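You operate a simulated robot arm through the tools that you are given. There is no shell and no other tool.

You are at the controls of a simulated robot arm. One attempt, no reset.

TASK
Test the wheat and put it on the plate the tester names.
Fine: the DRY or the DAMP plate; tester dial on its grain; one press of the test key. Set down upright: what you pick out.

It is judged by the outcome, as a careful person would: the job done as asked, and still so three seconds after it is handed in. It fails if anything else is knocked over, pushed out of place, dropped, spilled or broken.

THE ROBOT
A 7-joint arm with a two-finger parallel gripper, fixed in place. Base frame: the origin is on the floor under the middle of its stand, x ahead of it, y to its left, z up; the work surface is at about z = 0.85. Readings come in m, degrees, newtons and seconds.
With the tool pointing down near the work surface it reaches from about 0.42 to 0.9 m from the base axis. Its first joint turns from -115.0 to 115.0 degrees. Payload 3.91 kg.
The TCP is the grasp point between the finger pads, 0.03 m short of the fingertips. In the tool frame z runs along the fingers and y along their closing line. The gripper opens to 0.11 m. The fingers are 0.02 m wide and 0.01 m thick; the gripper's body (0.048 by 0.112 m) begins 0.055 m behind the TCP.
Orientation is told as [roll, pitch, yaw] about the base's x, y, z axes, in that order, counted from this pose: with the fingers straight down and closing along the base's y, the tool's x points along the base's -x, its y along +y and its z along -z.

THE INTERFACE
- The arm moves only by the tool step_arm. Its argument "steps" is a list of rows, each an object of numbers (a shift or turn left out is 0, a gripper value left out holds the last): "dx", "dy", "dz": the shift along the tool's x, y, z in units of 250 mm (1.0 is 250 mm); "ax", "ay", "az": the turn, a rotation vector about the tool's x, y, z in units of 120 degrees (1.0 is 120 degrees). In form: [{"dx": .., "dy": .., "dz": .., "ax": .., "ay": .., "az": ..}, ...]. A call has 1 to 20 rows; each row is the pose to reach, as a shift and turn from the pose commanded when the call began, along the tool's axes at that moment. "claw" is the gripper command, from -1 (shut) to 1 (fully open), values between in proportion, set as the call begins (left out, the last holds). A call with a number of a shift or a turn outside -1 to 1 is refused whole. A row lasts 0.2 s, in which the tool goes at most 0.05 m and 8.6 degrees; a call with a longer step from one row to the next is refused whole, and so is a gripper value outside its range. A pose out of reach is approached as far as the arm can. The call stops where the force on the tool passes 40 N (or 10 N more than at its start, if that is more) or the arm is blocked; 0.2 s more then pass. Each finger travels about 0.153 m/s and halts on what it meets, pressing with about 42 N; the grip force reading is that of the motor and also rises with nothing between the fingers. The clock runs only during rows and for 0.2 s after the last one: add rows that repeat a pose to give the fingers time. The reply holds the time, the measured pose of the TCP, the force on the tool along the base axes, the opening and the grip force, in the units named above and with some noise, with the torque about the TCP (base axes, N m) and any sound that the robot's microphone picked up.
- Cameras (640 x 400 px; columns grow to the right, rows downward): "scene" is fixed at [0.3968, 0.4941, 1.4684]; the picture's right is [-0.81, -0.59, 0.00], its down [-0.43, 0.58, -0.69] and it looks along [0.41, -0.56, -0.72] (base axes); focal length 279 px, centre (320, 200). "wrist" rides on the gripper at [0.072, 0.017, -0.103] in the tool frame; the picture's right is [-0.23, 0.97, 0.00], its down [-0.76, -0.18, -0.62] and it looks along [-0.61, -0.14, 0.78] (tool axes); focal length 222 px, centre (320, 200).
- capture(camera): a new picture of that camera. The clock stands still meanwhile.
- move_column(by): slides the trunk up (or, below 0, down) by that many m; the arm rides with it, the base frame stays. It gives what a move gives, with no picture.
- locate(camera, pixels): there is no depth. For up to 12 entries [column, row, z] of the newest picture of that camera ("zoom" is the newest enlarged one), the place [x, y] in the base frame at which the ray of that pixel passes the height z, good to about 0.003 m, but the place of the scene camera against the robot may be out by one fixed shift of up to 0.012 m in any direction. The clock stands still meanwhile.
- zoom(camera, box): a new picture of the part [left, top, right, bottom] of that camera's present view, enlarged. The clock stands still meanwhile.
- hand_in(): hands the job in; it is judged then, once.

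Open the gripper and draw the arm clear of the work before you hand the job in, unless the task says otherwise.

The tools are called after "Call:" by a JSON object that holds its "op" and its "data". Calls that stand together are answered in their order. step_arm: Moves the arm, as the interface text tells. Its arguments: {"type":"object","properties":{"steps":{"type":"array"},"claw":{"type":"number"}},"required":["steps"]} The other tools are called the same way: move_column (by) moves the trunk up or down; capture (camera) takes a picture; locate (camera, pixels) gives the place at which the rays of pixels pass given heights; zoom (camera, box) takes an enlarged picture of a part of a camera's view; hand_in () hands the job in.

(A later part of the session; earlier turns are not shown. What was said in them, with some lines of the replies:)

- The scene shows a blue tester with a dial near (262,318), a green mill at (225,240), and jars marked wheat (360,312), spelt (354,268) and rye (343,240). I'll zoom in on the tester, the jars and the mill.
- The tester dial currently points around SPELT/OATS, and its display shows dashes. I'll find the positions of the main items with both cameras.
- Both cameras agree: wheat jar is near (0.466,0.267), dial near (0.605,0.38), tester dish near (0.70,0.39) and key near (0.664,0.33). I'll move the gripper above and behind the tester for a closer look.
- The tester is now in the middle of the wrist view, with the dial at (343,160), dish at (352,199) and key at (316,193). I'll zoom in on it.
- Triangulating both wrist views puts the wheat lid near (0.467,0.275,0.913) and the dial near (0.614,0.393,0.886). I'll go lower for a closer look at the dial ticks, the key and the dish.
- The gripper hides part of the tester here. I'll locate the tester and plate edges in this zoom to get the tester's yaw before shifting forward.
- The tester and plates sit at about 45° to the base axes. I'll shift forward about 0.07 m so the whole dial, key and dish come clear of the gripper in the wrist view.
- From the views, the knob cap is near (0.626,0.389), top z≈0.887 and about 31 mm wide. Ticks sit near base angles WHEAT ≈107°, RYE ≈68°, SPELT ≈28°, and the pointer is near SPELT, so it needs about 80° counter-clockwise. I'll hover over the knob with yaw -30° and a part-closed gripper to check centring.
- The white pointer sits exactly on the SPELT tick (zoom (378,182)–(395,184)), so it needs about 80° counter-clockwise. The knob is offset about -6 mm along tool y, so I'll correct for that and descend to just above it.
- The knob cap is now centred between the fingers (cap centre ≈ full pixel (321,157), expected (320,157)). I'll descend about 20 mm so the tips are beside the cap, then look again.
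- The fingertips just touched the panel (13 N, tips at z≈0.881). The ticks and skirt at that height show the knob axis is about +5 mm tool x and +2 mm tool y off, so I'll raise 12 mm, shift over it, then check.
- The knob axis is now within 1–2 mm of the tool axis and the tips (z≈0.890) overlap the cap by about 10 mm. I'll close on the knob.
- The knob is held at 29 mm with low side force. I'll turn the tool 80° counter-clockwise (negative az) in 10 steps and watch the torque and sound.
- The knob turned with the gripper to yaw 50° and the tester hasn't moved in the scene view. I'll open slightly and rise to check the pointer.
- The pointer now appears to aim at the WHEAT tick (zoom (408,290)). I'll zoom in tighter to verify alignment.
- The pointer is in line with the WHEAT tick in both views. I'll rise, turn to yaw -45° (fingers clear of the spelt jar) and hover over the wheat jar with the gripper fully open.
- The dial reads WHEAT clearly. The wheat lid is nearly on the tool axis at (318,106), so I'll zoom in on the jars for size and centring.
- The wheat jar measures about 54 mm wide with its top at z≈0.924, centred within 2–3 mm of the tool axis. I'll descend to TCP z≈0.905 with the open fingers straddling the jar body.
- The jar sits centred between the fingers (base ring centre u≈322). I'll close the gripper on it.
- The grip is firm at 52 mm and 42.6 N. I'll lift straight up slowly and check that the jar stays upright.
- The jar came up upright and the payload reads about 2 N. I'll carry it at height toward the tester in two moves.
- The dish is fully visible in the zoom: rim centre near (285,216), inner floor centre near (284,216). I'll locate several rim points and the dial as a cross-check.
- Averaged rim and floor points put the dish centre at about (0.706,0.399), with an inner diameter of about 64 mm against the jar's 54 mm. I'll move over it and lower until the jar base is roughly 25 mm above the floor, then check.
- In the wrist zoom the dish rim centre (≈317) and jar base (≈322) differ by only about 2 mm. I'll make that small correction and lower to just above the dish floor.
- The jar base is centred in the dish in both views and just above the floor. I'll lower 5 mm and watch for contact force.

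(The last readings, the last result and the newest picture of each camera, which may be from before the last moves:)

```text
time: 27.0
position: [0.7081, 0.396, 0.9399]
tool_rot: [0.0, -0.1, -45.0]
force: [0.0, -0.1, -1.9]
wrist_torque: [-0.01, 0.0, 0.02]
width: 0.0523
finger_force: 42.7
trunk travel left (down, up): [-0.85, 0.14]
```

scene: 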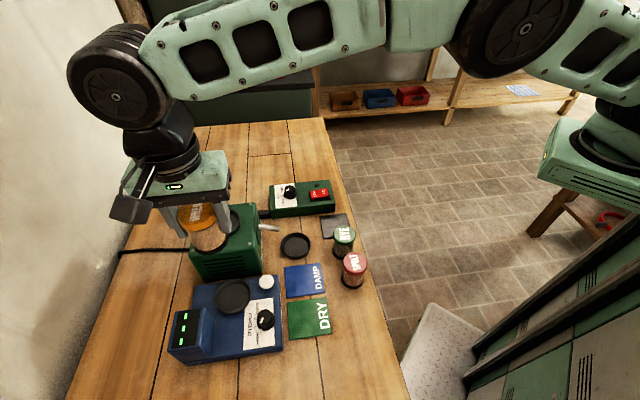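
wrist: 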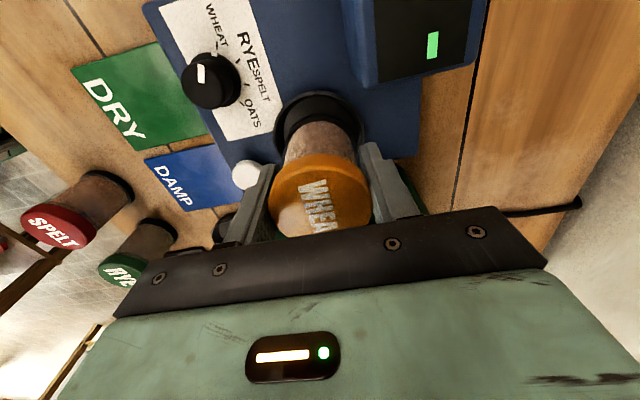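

There's no contact yet (force still about -2 N, the jar's weight), so I'll lower in 1.5 mm steps.

Call:
{"op": "step_arm", "data": {"steps": [{"dz": 0.006}, {"dz": 0.012}, {"dz": 0.012}]}}

```text
time: 27.8
position: [0.7073, 0.3959, 0.9388]
tool_rot: [0.2, 0.0, -45.0]
force: [-1.3, -5.6, 23.1]
wrist_torque: [-0.55, 0.47, 0.06]
width: 0.0526
finger_force: 41.9
trunk travel left (down, up): [-0.85, 0.14]
```

The jar touched down at TCP z≈0.939 (23 N), which matches the dish floor. I'll ease off the pressure by 1.5 mm, then open moderately to 75 mm.

Call:
{"op": "step_arm", "data": {"steps": [{"dz": -0.006}, {"dz": -0.006}]}}

Call:
{"op": "step_arm", "data": {"steps": [{"dz": 0}, {"dz": 0}, {"dz": 0}], "claw": 0.36}}

Call:
{"op": "capture", "data": {"camera": "wrist"}}

Call:
{"op": "zoom", "data": {"camera": "scene", "box": [160, 250, 300, 360]}}

```text
time: 28.4
position: [0.7083, 0.3947, 0.9394]
tool_rot: [0.2, -0.1, -45.0]
force: [3.8, -2.9, 22.3]
wrist_torque: [-0.24, -0.01, 0.03]
width: 0.0521
finger_force: 41.9
trunk travel left (down, up): [-0.85, 0.14]
```

```text
time: 29.2
position: [0.7064, 0.3969, 0.9371]
tool_rot: [0.0, 0.1, -45.0]
force: [0.1, 0.6, -0.9]
wrist_torque: [-0.03, -0.04, 0.03]
width: 0.0748
finger_force: 0.0
trunk travel left (down, up): [-0.85, 0.14]
```

```text
taken
```

wrist: 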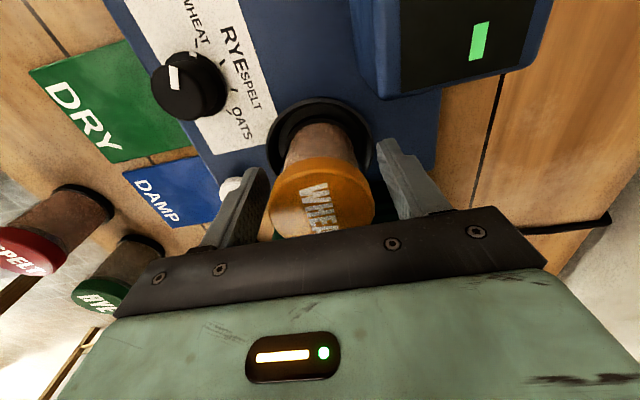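

```text
3.64 times, centred on (230, 305) of scene
```

zoom: 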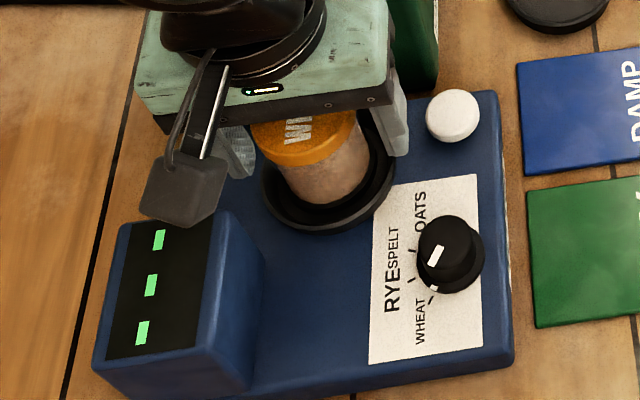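

The jar stands upright and centred in the dish, and the display still shows dashes. I'll rise straight up clear of the jar.

Call:
{"op": "step_arm", "data": {"steps": [{"dz": -0.06}, {"dz": -0.16}, {"dz": -0.28}, {"dz": -0.4}, {"dz": -0.5}, {"dz": -0.5}]}}

Call:
{"op": "capture", "data": {"camera": "wrist"}}

Call:
{"op": "capture", "data": {"camera": "scene"}}

Call:
{"op": "zoom", "data": {"camera": "scene", "box": [160, 180, 320, 360]}}

```text
time: 30.6
position: [0.706, 0.3965, 1.0642]
tool_rot: [-0.1, 0.0, -44.9]
force: [0.1, 0.2, 0.2]
wrist_torque: [0.0, 0.0, -0.05]
width: 0.075
finger_force: 0.1
trunk travel left (down, up): [-0.85, 0.14]
```

```text
taken
```

wrist: 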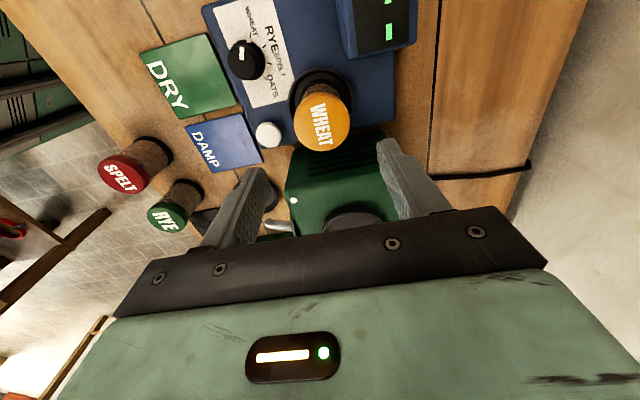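

```text
taken
```

scene: 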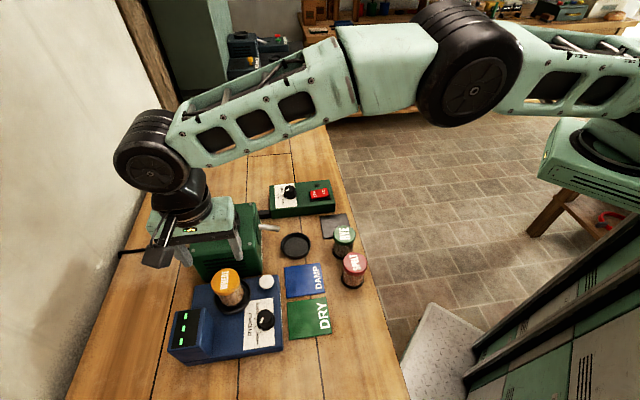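

```text
2.22 times, centred on (240, 270) of scene
```

zoom: 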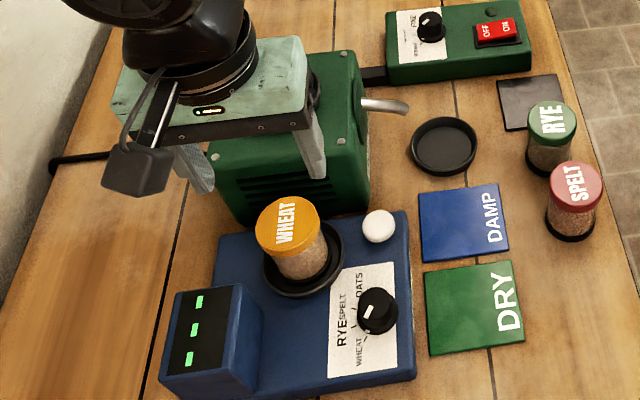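

The jar is standing well in the tester dish. Next I'll check the mill's height (corner bolt at wrist (293,200) and scene (250,256)) and the key position at wrist (268,133).

Call:
{"op": "locate", "data": {"camera": "wrist", "pixels": [[293, 200, 0.94], [293, 200, 0.96], [293, 200, 0.98], [268, 133, 0.89], [268, 133, 0.9], [322, 121, 0.96], [246, 60, 0.902]]}}

Call:
{"op": "locate", "data": {"camera": "scene", "pixels": [[250, 255.6, 0.94], [250, 255.6, 0.96], [250, 255.6, 0.98], [266.5, 282, 0.89], [266.5, 282, 0.9], [265, 317, 0.902]]}}

Call:
{"op": "zoom", "data": {"camera": "wrist", "box": [220, 40, 380, 140]}}

```text
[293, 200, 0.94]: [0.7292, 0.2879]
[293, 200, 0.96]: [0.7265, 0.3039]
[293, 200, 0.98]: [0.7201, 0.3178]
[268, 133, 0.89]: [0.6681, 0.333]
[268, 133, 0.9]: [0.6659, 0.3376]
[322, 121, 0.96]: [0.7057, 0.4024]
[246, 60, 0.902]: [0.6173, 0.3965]
```

```text
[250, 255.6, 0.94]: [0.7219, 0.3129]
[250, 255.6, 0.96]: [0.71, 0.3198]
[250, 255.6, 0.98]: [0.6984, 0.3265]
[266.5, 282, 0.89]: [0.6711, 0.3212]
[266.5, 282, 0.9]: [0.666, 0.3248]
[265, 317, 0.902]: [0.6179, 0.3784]
```

```text
4.00 times, centred on (300, 90) of wrist
```

zoom: 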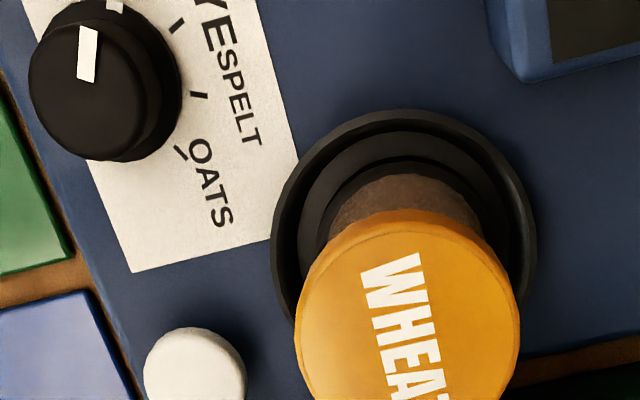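

The scene bolt is really at (249.4,243.5) from the earlier zoom, so I'll redo that triangulation for the mill's height.

Call:
{"op": "locate", "data": {"camera": "scene", "pixels": [[249.4, 243.5, 0.92], [249.4, 243.5, 0.94], [249.4, 243.5, 0.96], [249.4, 243.5, 0.98]]}}

Call:
{"op": "locate", "data": {"camera": "wrist", "pixels": [[293, 200, 0.92], [293, 200, 0.94], [293, 200, 0.96], [293, 200, 0.98]]}}

```text
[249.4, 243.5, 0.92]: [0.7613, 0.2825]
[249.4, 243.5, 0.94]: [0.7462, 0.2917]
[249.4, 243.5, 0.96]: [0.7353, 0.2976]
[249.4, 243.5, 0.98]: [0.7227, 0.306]
```

```text
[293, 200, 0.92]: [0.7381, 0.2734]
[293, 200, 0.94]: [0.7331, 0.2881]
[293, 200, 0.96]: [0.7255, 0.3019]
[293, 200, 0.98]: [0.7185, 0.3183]
```

The mill's top is at about z=0.98 with its near corner roughly 40 mm from the key, so at yaw -45° the gripper's narrow side clears it, and its body stays about 15 mm above the jar lid. I'll close the fingers and move over the key at about (0.667,0.335).

Call:
{"op": "step_arm", "data": {"steps": [{"dx": -0.013, "dy": -0.057}, {"dx": -0.032, "dy": -0.14}, {"dx": -0.05, "dy": -0.225}, {"dx": -0.064, "dy": -0.283}, {"dx": -0.064, "dy": -0.283}], "claw": -1}}

Call:
{"op": "capture", "data": {"camera": "wrist"}}

Call:
{"op": "zoom", "data": {"camera": "wrist", "box": [240, 50, 400, 150]}}

```text
time: 31.8
position: [0.669, 0.3334, 1.0645]
tool_rot: [0.0, 0.0, -45.0]
force: [0.5, -1.0, -0.2]
wrist_torque: [0.01, 0.03, 0.01]
width: 0.0002
finger_force: 38.1
trunk travel left (down, up): [-0.85, 0.14]
```

```text
taken
```

wrist: 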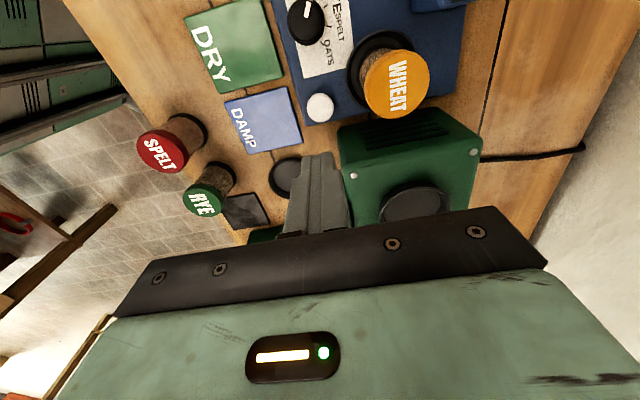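

```text
4.00 times, centred on (320, 100) of wrist
```

zoom: 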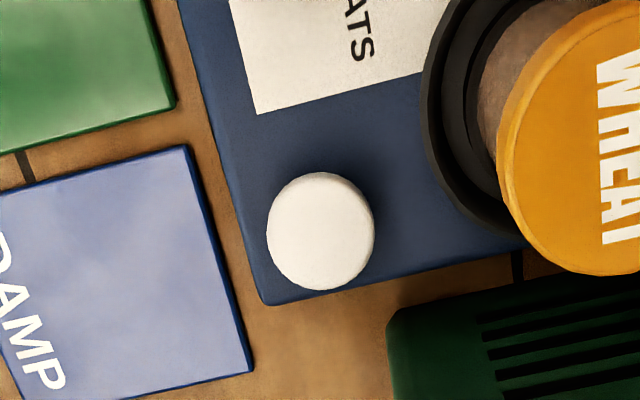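

The key is under the closed fingertips (zoom centre (320,232), within a few mm of the axis). I'll descend to about 12 mm above it and check clearances.

Call:
{"op": "step_arm", "data": {"steps": [{"dx": -0.008, "dz": 0.08}, {"dx": -0.008, "dz": 0.2}, {"dx": -0.008, "dz": 0.32}, {"dx": -0.008, "dz": 0.42}, {"dx": -0.008, "dz": 0.48}, {"dx": -0.008, "dz": 0.48}]}}

Call:
{"op": "capture", "data": {"camera": "wrist"}}

Call:
{"op": "zoom", "data": {"camera": "scene", "box": [160, 230, 320, 360]}}

```text
time: 33.2
position: [0.6697, 0.3347, 0.9438]
tool_rot: [0.1, 0.0, -45.0]
force: [-0.4, -0.4, -0.8]
wrist_torque: [0.03, -0.01, -0.02]
width: 0.0
finger_force: 37.9
trunk travel left (down, up): [-0.85, 0.14]
```

```text
taken
```

wrist: 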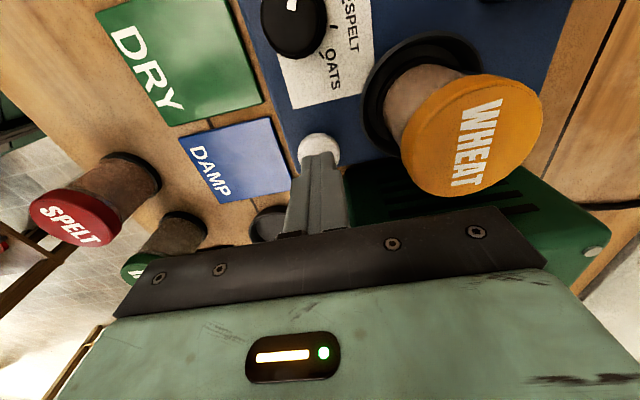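

```text
3.08 times, centred on (240, 295) of scene
```

zoom: 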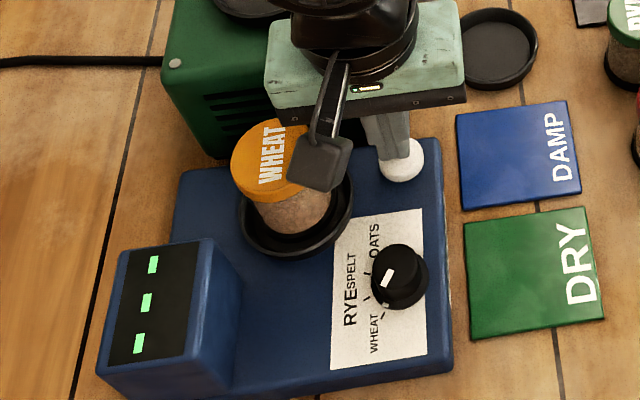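

The fingertips sit centred over the white key with clearance from the jar lid and mill. I'll press down in small monotonic steps, watching force and sound.

Call:
{"op": "step_arm", "data": {"steps": [{"dz": 0.01}, {"dz": 0.02}, {"dz": 0.03}, {"dz": 0.04}, {"dz": 0.048}, {"dz": 0.056}]}}

```text
time: 34.6
position: [0.6698, 0.3327, 0.9308]
tool_rot: [0.1, 0.0, -44.9]
force: [1.0, -0.6, 0.6]
wrist_torque: [0.03, -0.02, -0.02]
width: 0.0003
finger_force: 37.6
trunk travel left (down, up): [-0.85, 0.14]
```

There's no contact yet at tip z≈0.901, so I'll continue down in 1 mm steps.

Call:
{"op": "step_arm", "data": {"steps": [{"dz": 0.004}, {"dz": 0.008}, {"dz": 0.012}, {"dz": 0.016}, {"dz": 0.02}]}}

Call:
{"op": "zoom", "data": {"camera": "scene", "box": [160, 270, 300, 360]}}

```text
time: 35.8
position: [0.6703, 0.334, 0.925]
tool_rot: [0.0, 0.0, -45.0]
force: [-0.1, 0.1, 3.3]
wrist_torque: [0.04, -0.01, 0.01]
width: 0.0
finger_force: 38.8
trunk travel left (down, up): [-0.85, 0.14]
heard: click
```

```text
4.44 times, centred on (230, 315) of scene
```

zoom: 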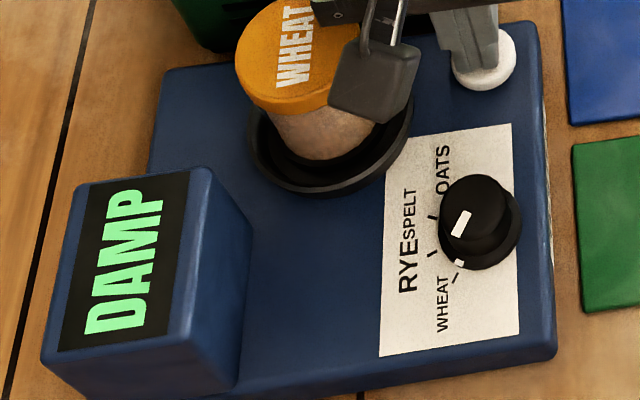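

A click was heard and the display now reads DAMP. I'll lift straight up off the key, with no further press.

Call:
{"op": "step_arm", "data": {"steps": [{"dz": -0.08}, {"dz": -0.2}, {"dz": -0.34}, {"dz": -0.48}, {"dz": -0.56}, {"dz": -0.56}]}}

Call:
{"op": "zoom", "data": {"camera": "scene", "box": [160, 230, 320, 360]}}

Call:
{"op": "capture", "data": {"camera": "wrist"}}

```text
time: 37.2
position: [0.6678, 0.3363, 1.065]
tool_rot: [0.0, 0.0, -45.1]
force: [-1.0, 0.1, 0.2]
wrist_torque: [0.0, 0.02, -0.04]
width: 0.0
finger_force: 37.9
trunk travel left (down, up): [-0.85, 0.14]
```

```text
3.08 times, centred on (240, 295) of scene
```

zoom: 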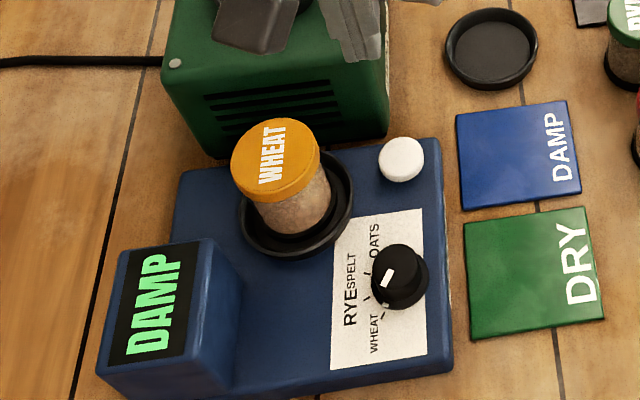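

```text
taken
```

wrist: 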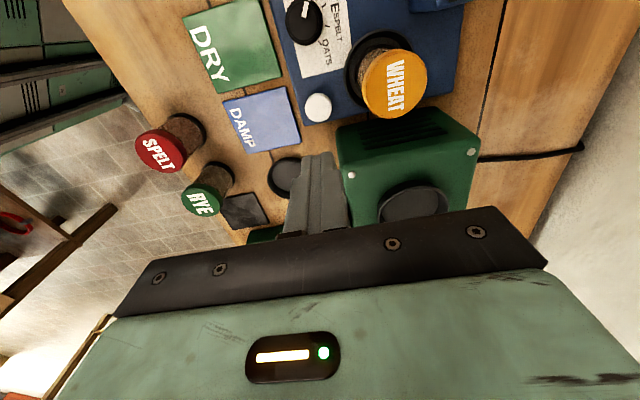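

The reading is DAMP, the key has popped back, and the jar and dial are undisturbed. I'll retrace to above the wheat jar with the gripper opened to about 85 mm.

Call:
{"op": "step_arm", "data": {"steps": [{"dx": 0.014, "dy": 0.057}, {"dx": 0.036, "dy": 0.14}, {"dx": 0.056, "dy": 0.225}, {"dx": 0.072, "dy": 0.283}, {"dx": 0.072, "dy": 0.283}], "claw": 0.545}}

Call:
{"op": "zoom", "data": {"camera": "wrist", "box": [220, 60, 420, 185]}}

```text
time: 38.4
position: [0.7081, 0.3974, 1.0633]
tool_rot: [0.0, 0.0, -45.0]
force: [-0.1, -0.2, -1.4]
wrist_torque: [0.02, -0.01, 0.03]
width: 0.0851
finger_force: 0.0
trunk travel left (down, up): [-0.85, 0.14]
```

```text
3.20 times, centred on (320, 122) of wrist
```

zoom: 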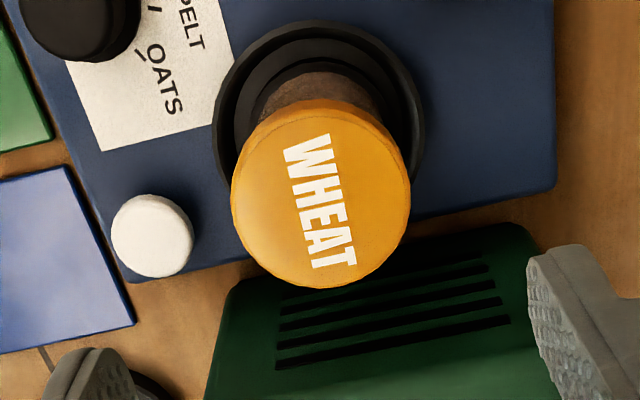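

The jar lid is centred under the gripper (zoom centre ≈(321,193)). I'll descend around it to the same grasp height.

Call:
{"op": "step_arm", "data": {"steps": [{"dz": 0.1}, {"dz": 0.2}, {"dz": 0.3}, {"dz": 0.4}, {"dz": 0.46}, {"dz": 0.49}, {"dz": 0.49}]}}

Call:
{"op": "capture", "data": {"camera": "wrist"}}

```text
time: 40.0
position: [0.7066, 0.3965, 0.9413]
tool_rot: [0.1, 0.0, -44.9]
force: [-1.1, 0.2, 0.1]
wrist_torque: [0.0, 0.0, 0.03]
width: 0.0847
finger_force: 0.2
trunk travel left (down, up): [-0.85, 0.14]
```

```text
taken
```

wrist: 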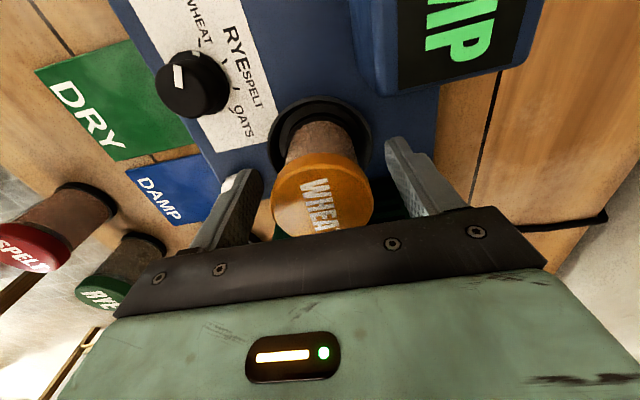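

The fingers straddle the jar evenly with no contact force. I'll close on it.

Call:
{"op": "step_arm", "data": {"steps": [{"dz": 0}, {"dz": 0}, {"dz": 0}, {"dz": 0}], "claw": -0.3}}

```text
time: 41.0
position: [0.7065, 0.3958, 0.9417]
tool_rot: [0.0, 0.0, -45.1]
force: [0.5, 0.6, 0.6]
wrist_torque: [0.0, 0.02, -0.01]
width: 0.0522
finger_force: 41.9
trunk travel left (down, up): [-0.85, 0.14]
```

The grip is good at 52 mm. I'll lift straight up out of the dish.

Call:
{"op": "step_arm", "data": {"steps": [{"dz": -0.04}, {"dz": -0.12}, {"dz": -0.24}, {"dz": -0.38}, {"dz": -0.52}, {"dz": -0.64}, {"dz": -0.72}, {"dz": -0.72}]}}

Call:
{"op": "capture", "data": {"camera": "wrist"}}

Call:
{"op": "zoom", "data": {"camera": "wrist", "box": [150, 30, 310, 150]}}

Call:
{"op": "zoom", "data": {"camera": "scene", "box": [160, 230, 380, 360]}}

```text
time: 42.8
position: [0.708, 0.3974, 1.1237]
tool_rot: [0.0, 0.0, -45.0]
force: [-0.6, 1.0, -3.2]
wrist_torque: [0.0, 0.02, 0.01]
width: 0.0523
finger_force: 41.9
trunk travel left (down, up): [-0.85, 0.14]
```

```text
taken
```

wrist: 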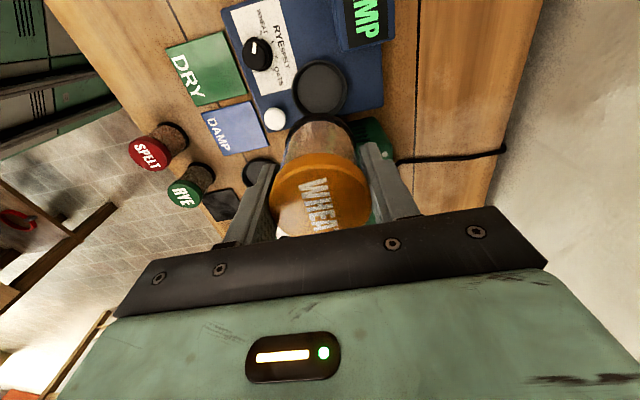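

```text
3.33 times, centred on (230, 90) of wrist
```

zoom: 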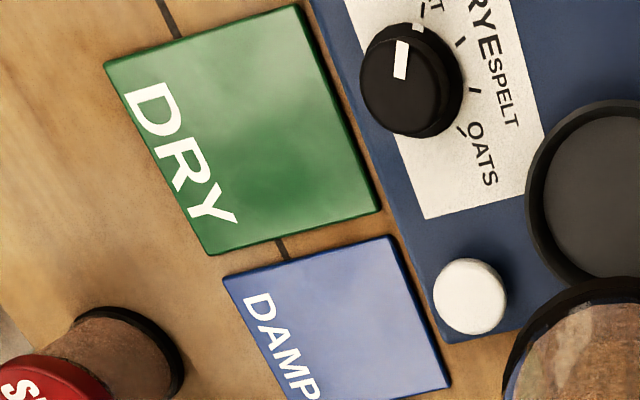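

```text
2.91 times, centred on (270, 295) of scene
```

zoom: 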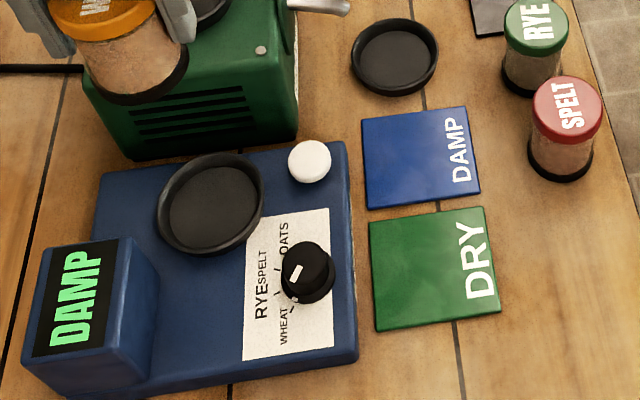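

DAMP is confirmed on the display. I'll zoom on the DAMP plate at about (233,128) to locate its corners.

Call:
{"op": "zoom", "data": {"camera": "wrist", "box": [170, 80, 300, 170]}}

```text
4.44 times, centred on (235, 125) of wrist
```

zoom: 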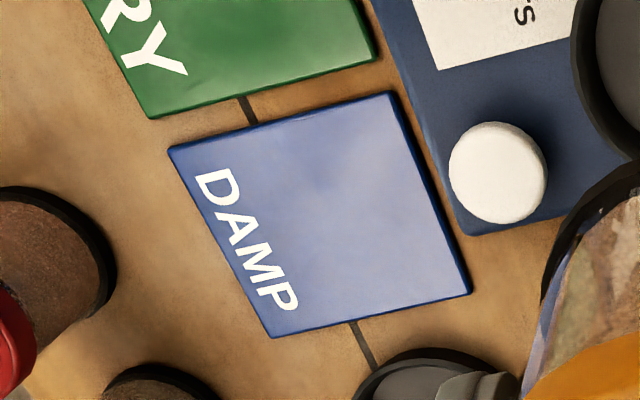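

The plate's corners are at zoom (169,147), (390,93), (470,293) and (272,337). I'll locate them, with the key as a check.

Call:
{"op": "locate", "data": {"camera": "zoom", "pixels": [[169, 147, 0.856], [390, 93, 0.856], [470, 293, 0.856], [272, 337, 0.856], [325, 217, 0.856], [498, 172, 0.895], [60, 250, 0.852]]}}

Call:
{"op": "capture", "data": {"camera": "scene"}}

Call:
{"op": "locate", "data": {"camera": "scene", "pixels": [[284, 268, 0.856], [321, 263, 0.856], [326, 293, 0.856], [287, 298, 0.856], [304.5, 280, 0.856], [234, 296, 0.895], [266.5, 282, 0.895]]}}

```text
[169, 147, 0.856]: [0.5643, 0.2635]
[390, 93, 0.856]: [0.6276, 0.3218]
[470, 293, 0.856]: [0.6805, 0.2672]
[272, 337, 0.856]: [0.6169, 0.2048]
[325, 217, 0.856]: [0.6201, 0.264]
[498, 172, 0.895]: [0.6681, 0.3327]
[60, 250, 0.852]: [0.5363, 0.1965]
```

```text
taken
```

scene: 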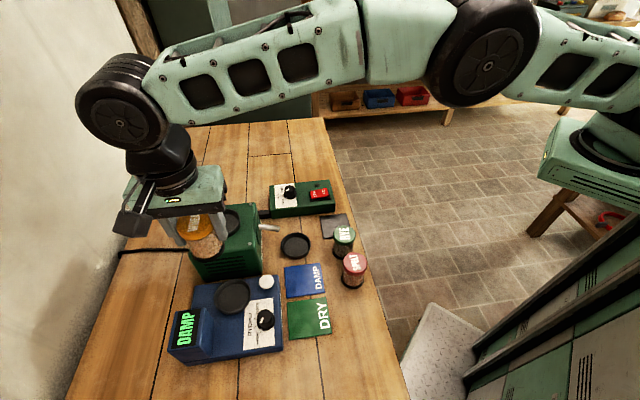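

```text
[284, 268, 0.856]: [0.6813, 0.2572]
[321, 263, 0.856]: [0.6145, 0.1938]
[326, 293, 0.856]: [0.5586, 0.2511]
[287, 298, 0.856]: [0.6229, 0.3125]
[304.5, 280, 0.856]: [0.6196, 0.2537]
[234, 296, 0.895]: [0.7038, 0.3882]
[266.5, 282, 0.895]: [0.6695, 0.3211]
```

The DAMP plate centre is at about (0.6215,0.2645). To keep the opened fingers clear of the tester edge, I'll carry the jar there at height while turning to yaw +45°.

Call:
{"op": "step_arm", "data": {"steps": [{"dx": -0.011, "dy": -0.0515, "az": -0.0625}, {"dx": -0.022, "dy": -0.103, "az": -0.125}, {"dx": -0.033, "dy": -0.1545, "az": -0.1875}, {"dx": -0.044, "dy": -0.206, "az": -0.25}, {"dx": -0.055, "dy": -0.2575, "az": -0.3125}, {"dx": -0.066, "dy": -0.309, "az": -0.375}, {"dx": -0.077, "dy": -0.3605, "az": -0.4375}, {"dx": -0.088, "dy": -0.412, "az": -0.5}, {"dx": -0.099, "dy": -0.4635, "az": -0.5625}, {"dx": -0.11, "dy": -0.515, "az": -0.625}, {"dx": -0.121, "dy": -0.5665, "az": -0.6875}, {"dx": -0.132, "dy": -0.6175, "az": -0.75}, {"dx": -0.132, "dy": -0.6175, "az": -0.75}]}}

Call:
{"op": "capture", "data": {"camera": "wrist"}}

Call:
{"op": "capture", "data": {"camera": "scene"}}

```text
time: 45.6
position: [0.6212, 0.2647, 1.1232]
tool_rot: [0.1, 0.0, 45.1]
force: [0.1, -0.5, -1.9]
wrist_torque: [-0.01, -0.02, 0.04]
width: 0.0521
finger_force: 42.3
trunk travel left (down, up): [-0.85, 0.14]
```

```text
taken
```

wrist: 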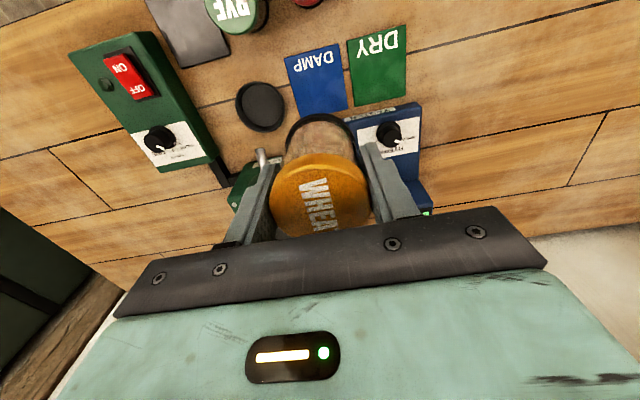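

```text
taken
```

scene: 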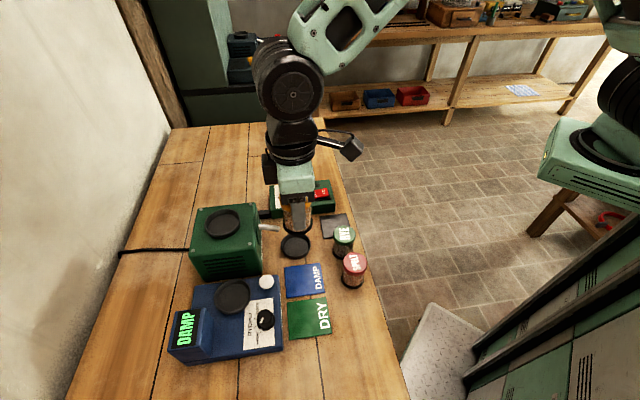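

The DAMP plate is visible ahead of the jar at about (317,81). I'll zoom in to check its centre against the tool axis before lowering.

Call:
{"op": "zoom", "data": {"camera": "wrist", "box": [230, 20, 410, 130]}}

```text
3.56 times, centred on (320, 75) of wrist
```

zoom: 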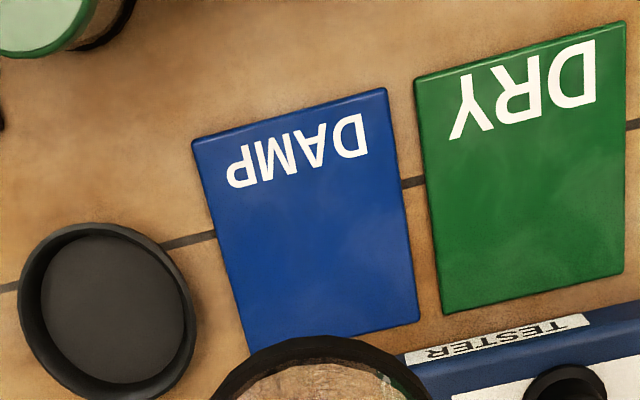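

Call:
{"op": "locate", "data": {"camera": "zoom", "pixels": [[193, 139, 0.858], [386, 89, 0.858], [419, 319, 0.858], [250, 357, 0.858], [310, 222, 0.858], [415, 79, 0.858], [624, 22, 0.858], [625, 271, 0.858], [447, 312, 0.858]]}}

```text
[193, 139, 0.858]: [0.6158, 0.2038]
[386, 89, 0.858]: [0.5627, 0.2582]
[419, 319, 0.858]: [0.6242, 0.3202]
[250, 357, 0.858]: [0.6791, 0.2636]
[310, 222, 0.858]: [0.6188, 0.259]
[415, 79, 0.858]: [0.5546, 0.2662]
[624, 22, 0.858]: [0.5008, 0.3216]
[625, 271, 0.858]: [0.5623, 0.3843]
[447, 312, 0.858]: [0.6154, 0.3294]
```

The plate centre from this view is (0.6205,0.2615), within 3 mm of the tool axis. I'll apply that small shift and lower to about 10 mm above the plate.

Call:
{"op": "step_arm", "data": {"steps": [{"dx": 0.01, "dy": -0.006, "dz": 0.05}, {"dx": 0.01, "dy": -0.006, "dz": 0.16}, {"dx": 0.01, "dy": -0.006, "dz": 0.28}, {"dx": 0.01, "dy": -0.006, "dz": 0.4}, {"dx": 0.01, "dy": -0.006, "dz": 0.52}, {"dx": 0.01, "dy": -0.006, "dz": 0.64}, {"dx": 0.01, "dy": -0.006, "dz": 0.73}, {"dx": 0.01, "dy": -0.006, "dz": 0.78}, {"dx": 0.01, "dy": -0.006, "dz": 0.78}]}}

Call:
{"op": "capture", "data": {"camera": "wrist"}}

Call:
{"op": "zoom", "data": {"camera": "scene", "box": [240, 220, 380, 350]}}

```text
time: 47.6
position: [0.621, 0.26, 0.9272]
tool_rot: [0.0, 0.0, 45.0]
force: [0.0, 0.2, -2.3]
wrist_torque: [0.0, 0.03, -0.02]
width: 0.0525
finger_force: 42.1
trunk travel left (down, up): [-0.85, 0.14]
```

```text
taken
```

wrist: 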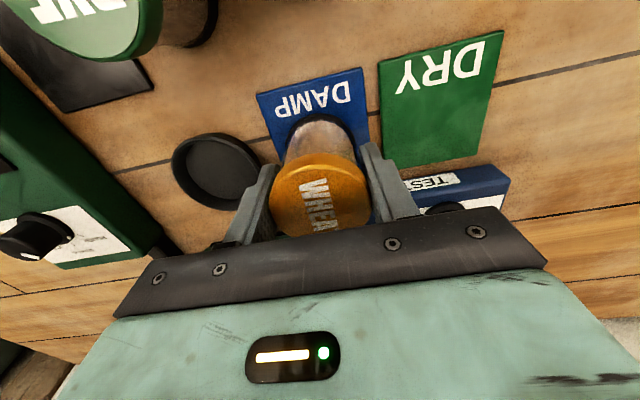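

```text
3.08 times, centred on (310, 285) of scene
```

zoom: 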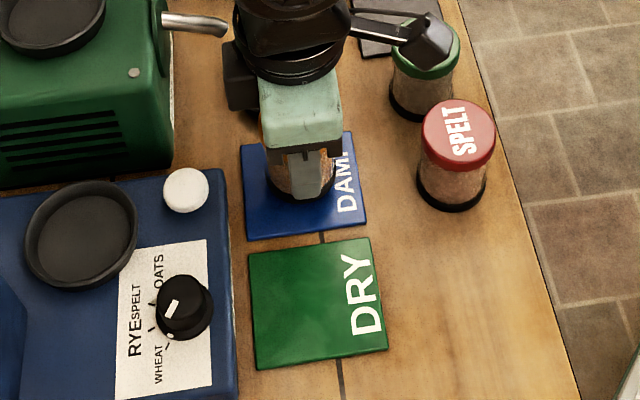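

The jar is over the middle of the DAMP plate in both views. I'll lower the last centimetre slowly until contact.

Call:
{"op": "step_arm", "data": {"steps": [{"dz": 0.01}, {"dz": 0.02}, {"dz": 0.028}, {"dz": 0.034}, {"dz": 0.034}]}}

```text
time: 48.8
position: [0.6202, 0.2597, 0.9193]
tool_rot: [0.0, 0.0, 45.0]
force: [0.1, -0.6, -3.4]
wrist_torque: [0.01, 0.0, 0.04]
width: 0.0523
finger_force: 41.8
trunk travel left (down, up): [-0.85, 0.14]
```

No contact yet, so I'll continue down in about 1 mm steps.

Call:
{"op": "step_arm", "data": {"steps": [{"dz": 0.004}, {"dz": 0.008}, {"dz": 0.012}, {"dz": 0.012}]}}

```text
time: 49.8
position: [0.6202, 0.2612, 0.9161]
tool_rot: [0.0, 0.0, 45.1]
force: [0.3, 0.2, -1.9]
wrist_torque: [0.0, 0.0, -0.02]
width: 0.0524
finger_force: 42.7
trunk travel left (down, up): [-0.85, 0.14]
```

Still free at TCP z≈0.916, so I'll lower a little further in 1 mm steps.

Call:
{"op": "step_arm", "data": {"steps": [{"dz": 0.004}, {"dz": 0.008}, {"dz": 0.008}]}}

```text
time: 50.6
position: [0.6195, 0.2607, 0.9137]
tool_rot: [0.0, 0.0, 45.0]
force: [-0.5, -0.5, -2.4]
wrist_torque: [0.01, 0.0, -0.03]
width: 0.0521
finger_force: 42.3
trunk travel left (down, up): [-0.85, 0.14]
```

Call:
{"op": "zoom", "data": {"camera": "scene", "box": [270, 240, 350, 310]}}

Call:
{"op": "step_arm", "data": {"steps": [{"dz": 0.004}, {"dz": 0.008}, {"dz": 0.008}]}}

```text
5.71 times, centred on (310, 275) of scene
```

zoom: 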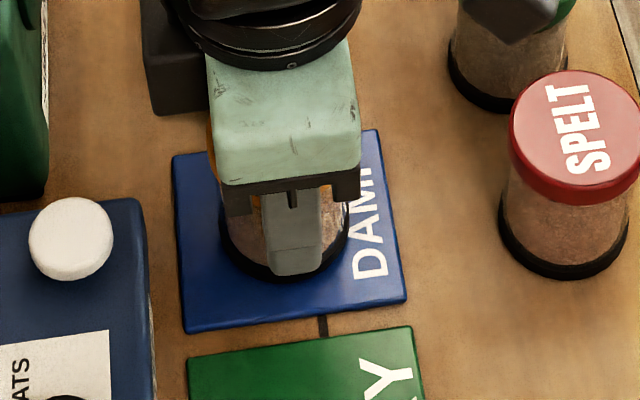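

```text
time: 51.4
position: [0.6207, 0.2628, 0.9126]
tool_rot: [0.0, 0.0, 45.0]
force: [-2.6, 0.6, 10.6]
wrist_torque: [-0.05, 0.34, -0.02]
width: 0.0523
finger_force: 41.9
trunk travel left (down, up): [-0.85, 0.14]
```

The jar has touched the plate (force now +10.6 N) and sits well inside it. I'll open the fingers to about 72 mm to release it.

Call:
{"op": "step_arm", "data": {"steps": [{"dz": 0}, {"dz": 0}, {"dz": 0}], "claw": 0.3}}

Call:
{"op": "capture", "data": {"camera": "wrist"}}

Call:
{"op": "zoom", "data": {"camera": "scene", "box": [240, 220, 380, 350]}}

```text
time: 52.2
position: [0.6202, 0.2615, 0.9119]
tool_rot: [0.1, 0.0, 45.1]
force: [-0.1, 0.1, 0.3]
wrist_torque: [0.01, -0.01, 0.01]
width: 0.0714
finger_force: 0.0
trunk travel left (down, up): [-0.85, 0.14]
```

```text
taken
```

wrist: 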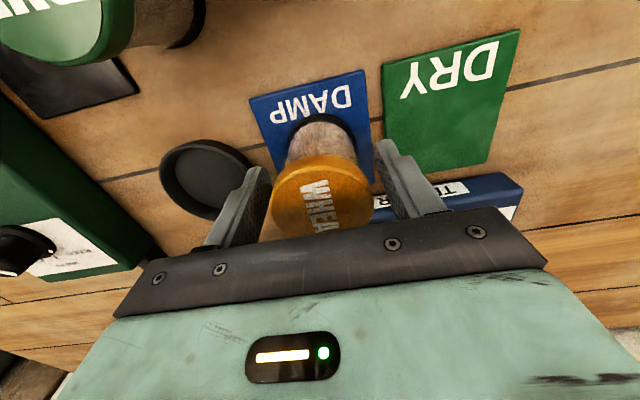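

```text
3.08 times, centred on (310, 285) of scene
```

zoom: 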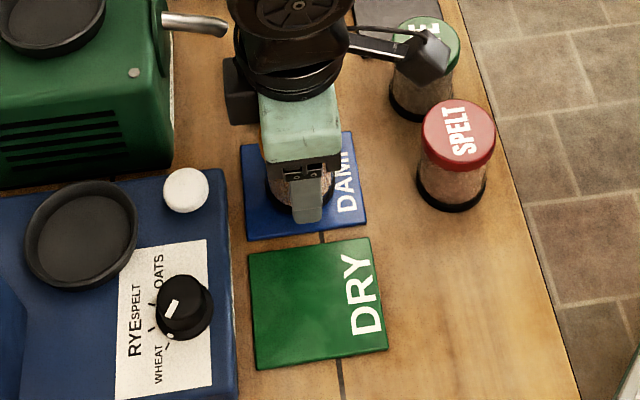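

The jar is released and standing on the DAMP plate. I'll withdraw straight up.

Call:
{"op": "step_arm", "data": {"steps": [{"dz": -0.06}, {"dz": -0.16}, {"dz": -0.3}, {"dz": -0.45}, {"dz": -0.62}, {"dz": -0.8}, {"dz": -0.95}, {"dz": -0.95}]}}

Call:
{"op": "capture", "data": {"camera": "scene"}}

Call:
{"op": "capture", "data": {"camera": "wrist"}}

```text
time: 54.0
position: [0.6211, 0.262, 1.149]
tool_rot: [0.0, -0.1, 45.0]
force: [-0.8, 0.7, -0.2]
wrist_torque: [0.0, -0.03, -0.01]
width: 0.0713
finger_force: 0.1
trunk travel left (down, up): [-0.85, 0.14]
```

```text
taken
```

scene: 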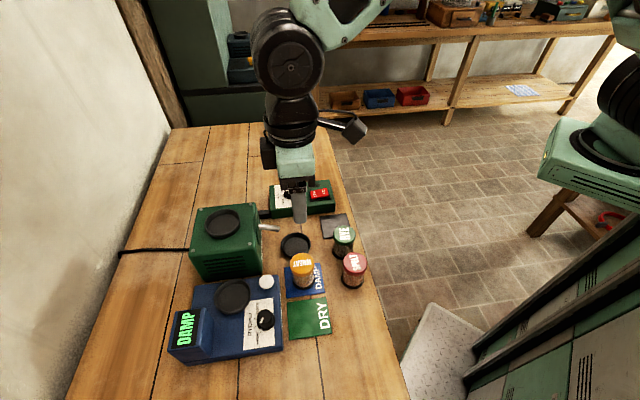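

```text
taken
```

wrist: 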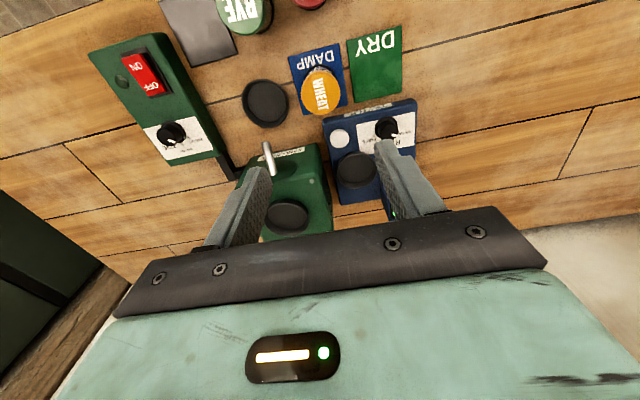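

The wheat jar stands on the DAMP plate with everything else in place. I'll open fully and draw the arm back toward its starting pose, clear of the work.

Call:
{"op": "step_arm", "data": {"steps": [{"dx": 0.05, "dz": -0.1}, {"dx": 0.15, "dz": -0.2}, {"dx": 0.27, "dz": -0.3}, {"dx": 0.4, "dz": -0.35}, {"dx": 0.52, "dz": -0.35}, {"dx": 0.63, "dz": -0.35}, {"dx": 0.63, "dz": -0.35}], "claw": 1}}

Call:
{"op": "capture", "data": {"camera": "scene"}}

Call:
{"op": "zoom", "data": {"camera": "scene", "box": [160, 200, 380, 370]}}

```text
time: 55.6
position: [0.5087, 0.1491, 1.2374]
tool_rot: [0.0, 0.0, 45.1]
force: [0.6, 0.4, -0.8]
wrist_torque: [-0.02, -0.01, -0.04]
width: 0.11
finger_force: 0.1
trunk travel left (down, up): [-0.85, 0.14]
```

```text
taken
```

scene: 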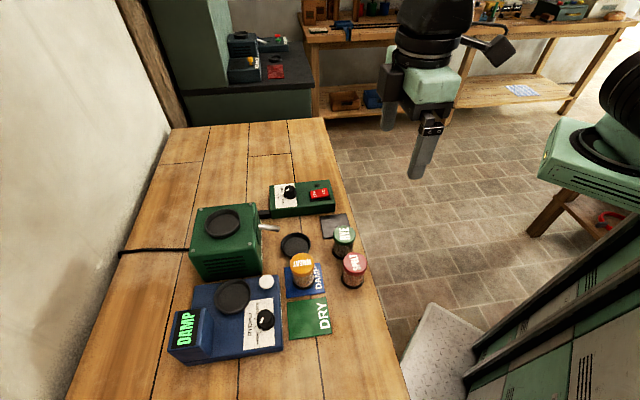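

```text
2.35 times, centred on (270, 285) of scene
```

zoom: 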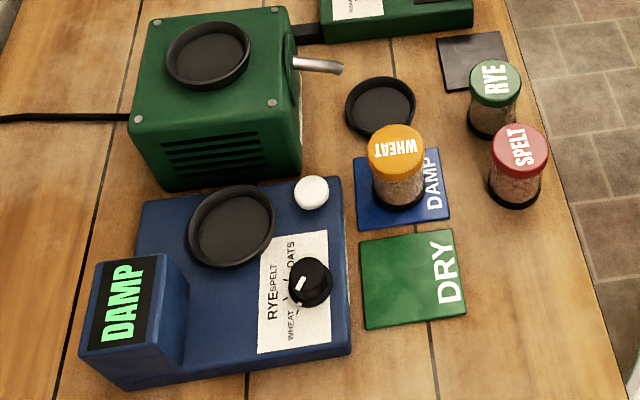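

The tester reads DAMP with its dial on WHEAT, the wheat jar stands upright on the DAMP plate, and nothing else has moved. The gripper is open and clear, so I'm handing in.

Call:
{"op": "hand_in", "data": {}}

```text
The job is handed in.
```

The wheat tested as DAMP, and its jar is standing upright on the DAMP plate.

I set the tester dial to WHEAT, put the jar in the tester dish and pressed the test key once. The tester clicked and its display showed DAMP.

The last picture showed the other jars, the plates, the mill and the tester in place, with nothing knocked over or spilled. The gripper was open and the arm drawn back when I handed the job in.
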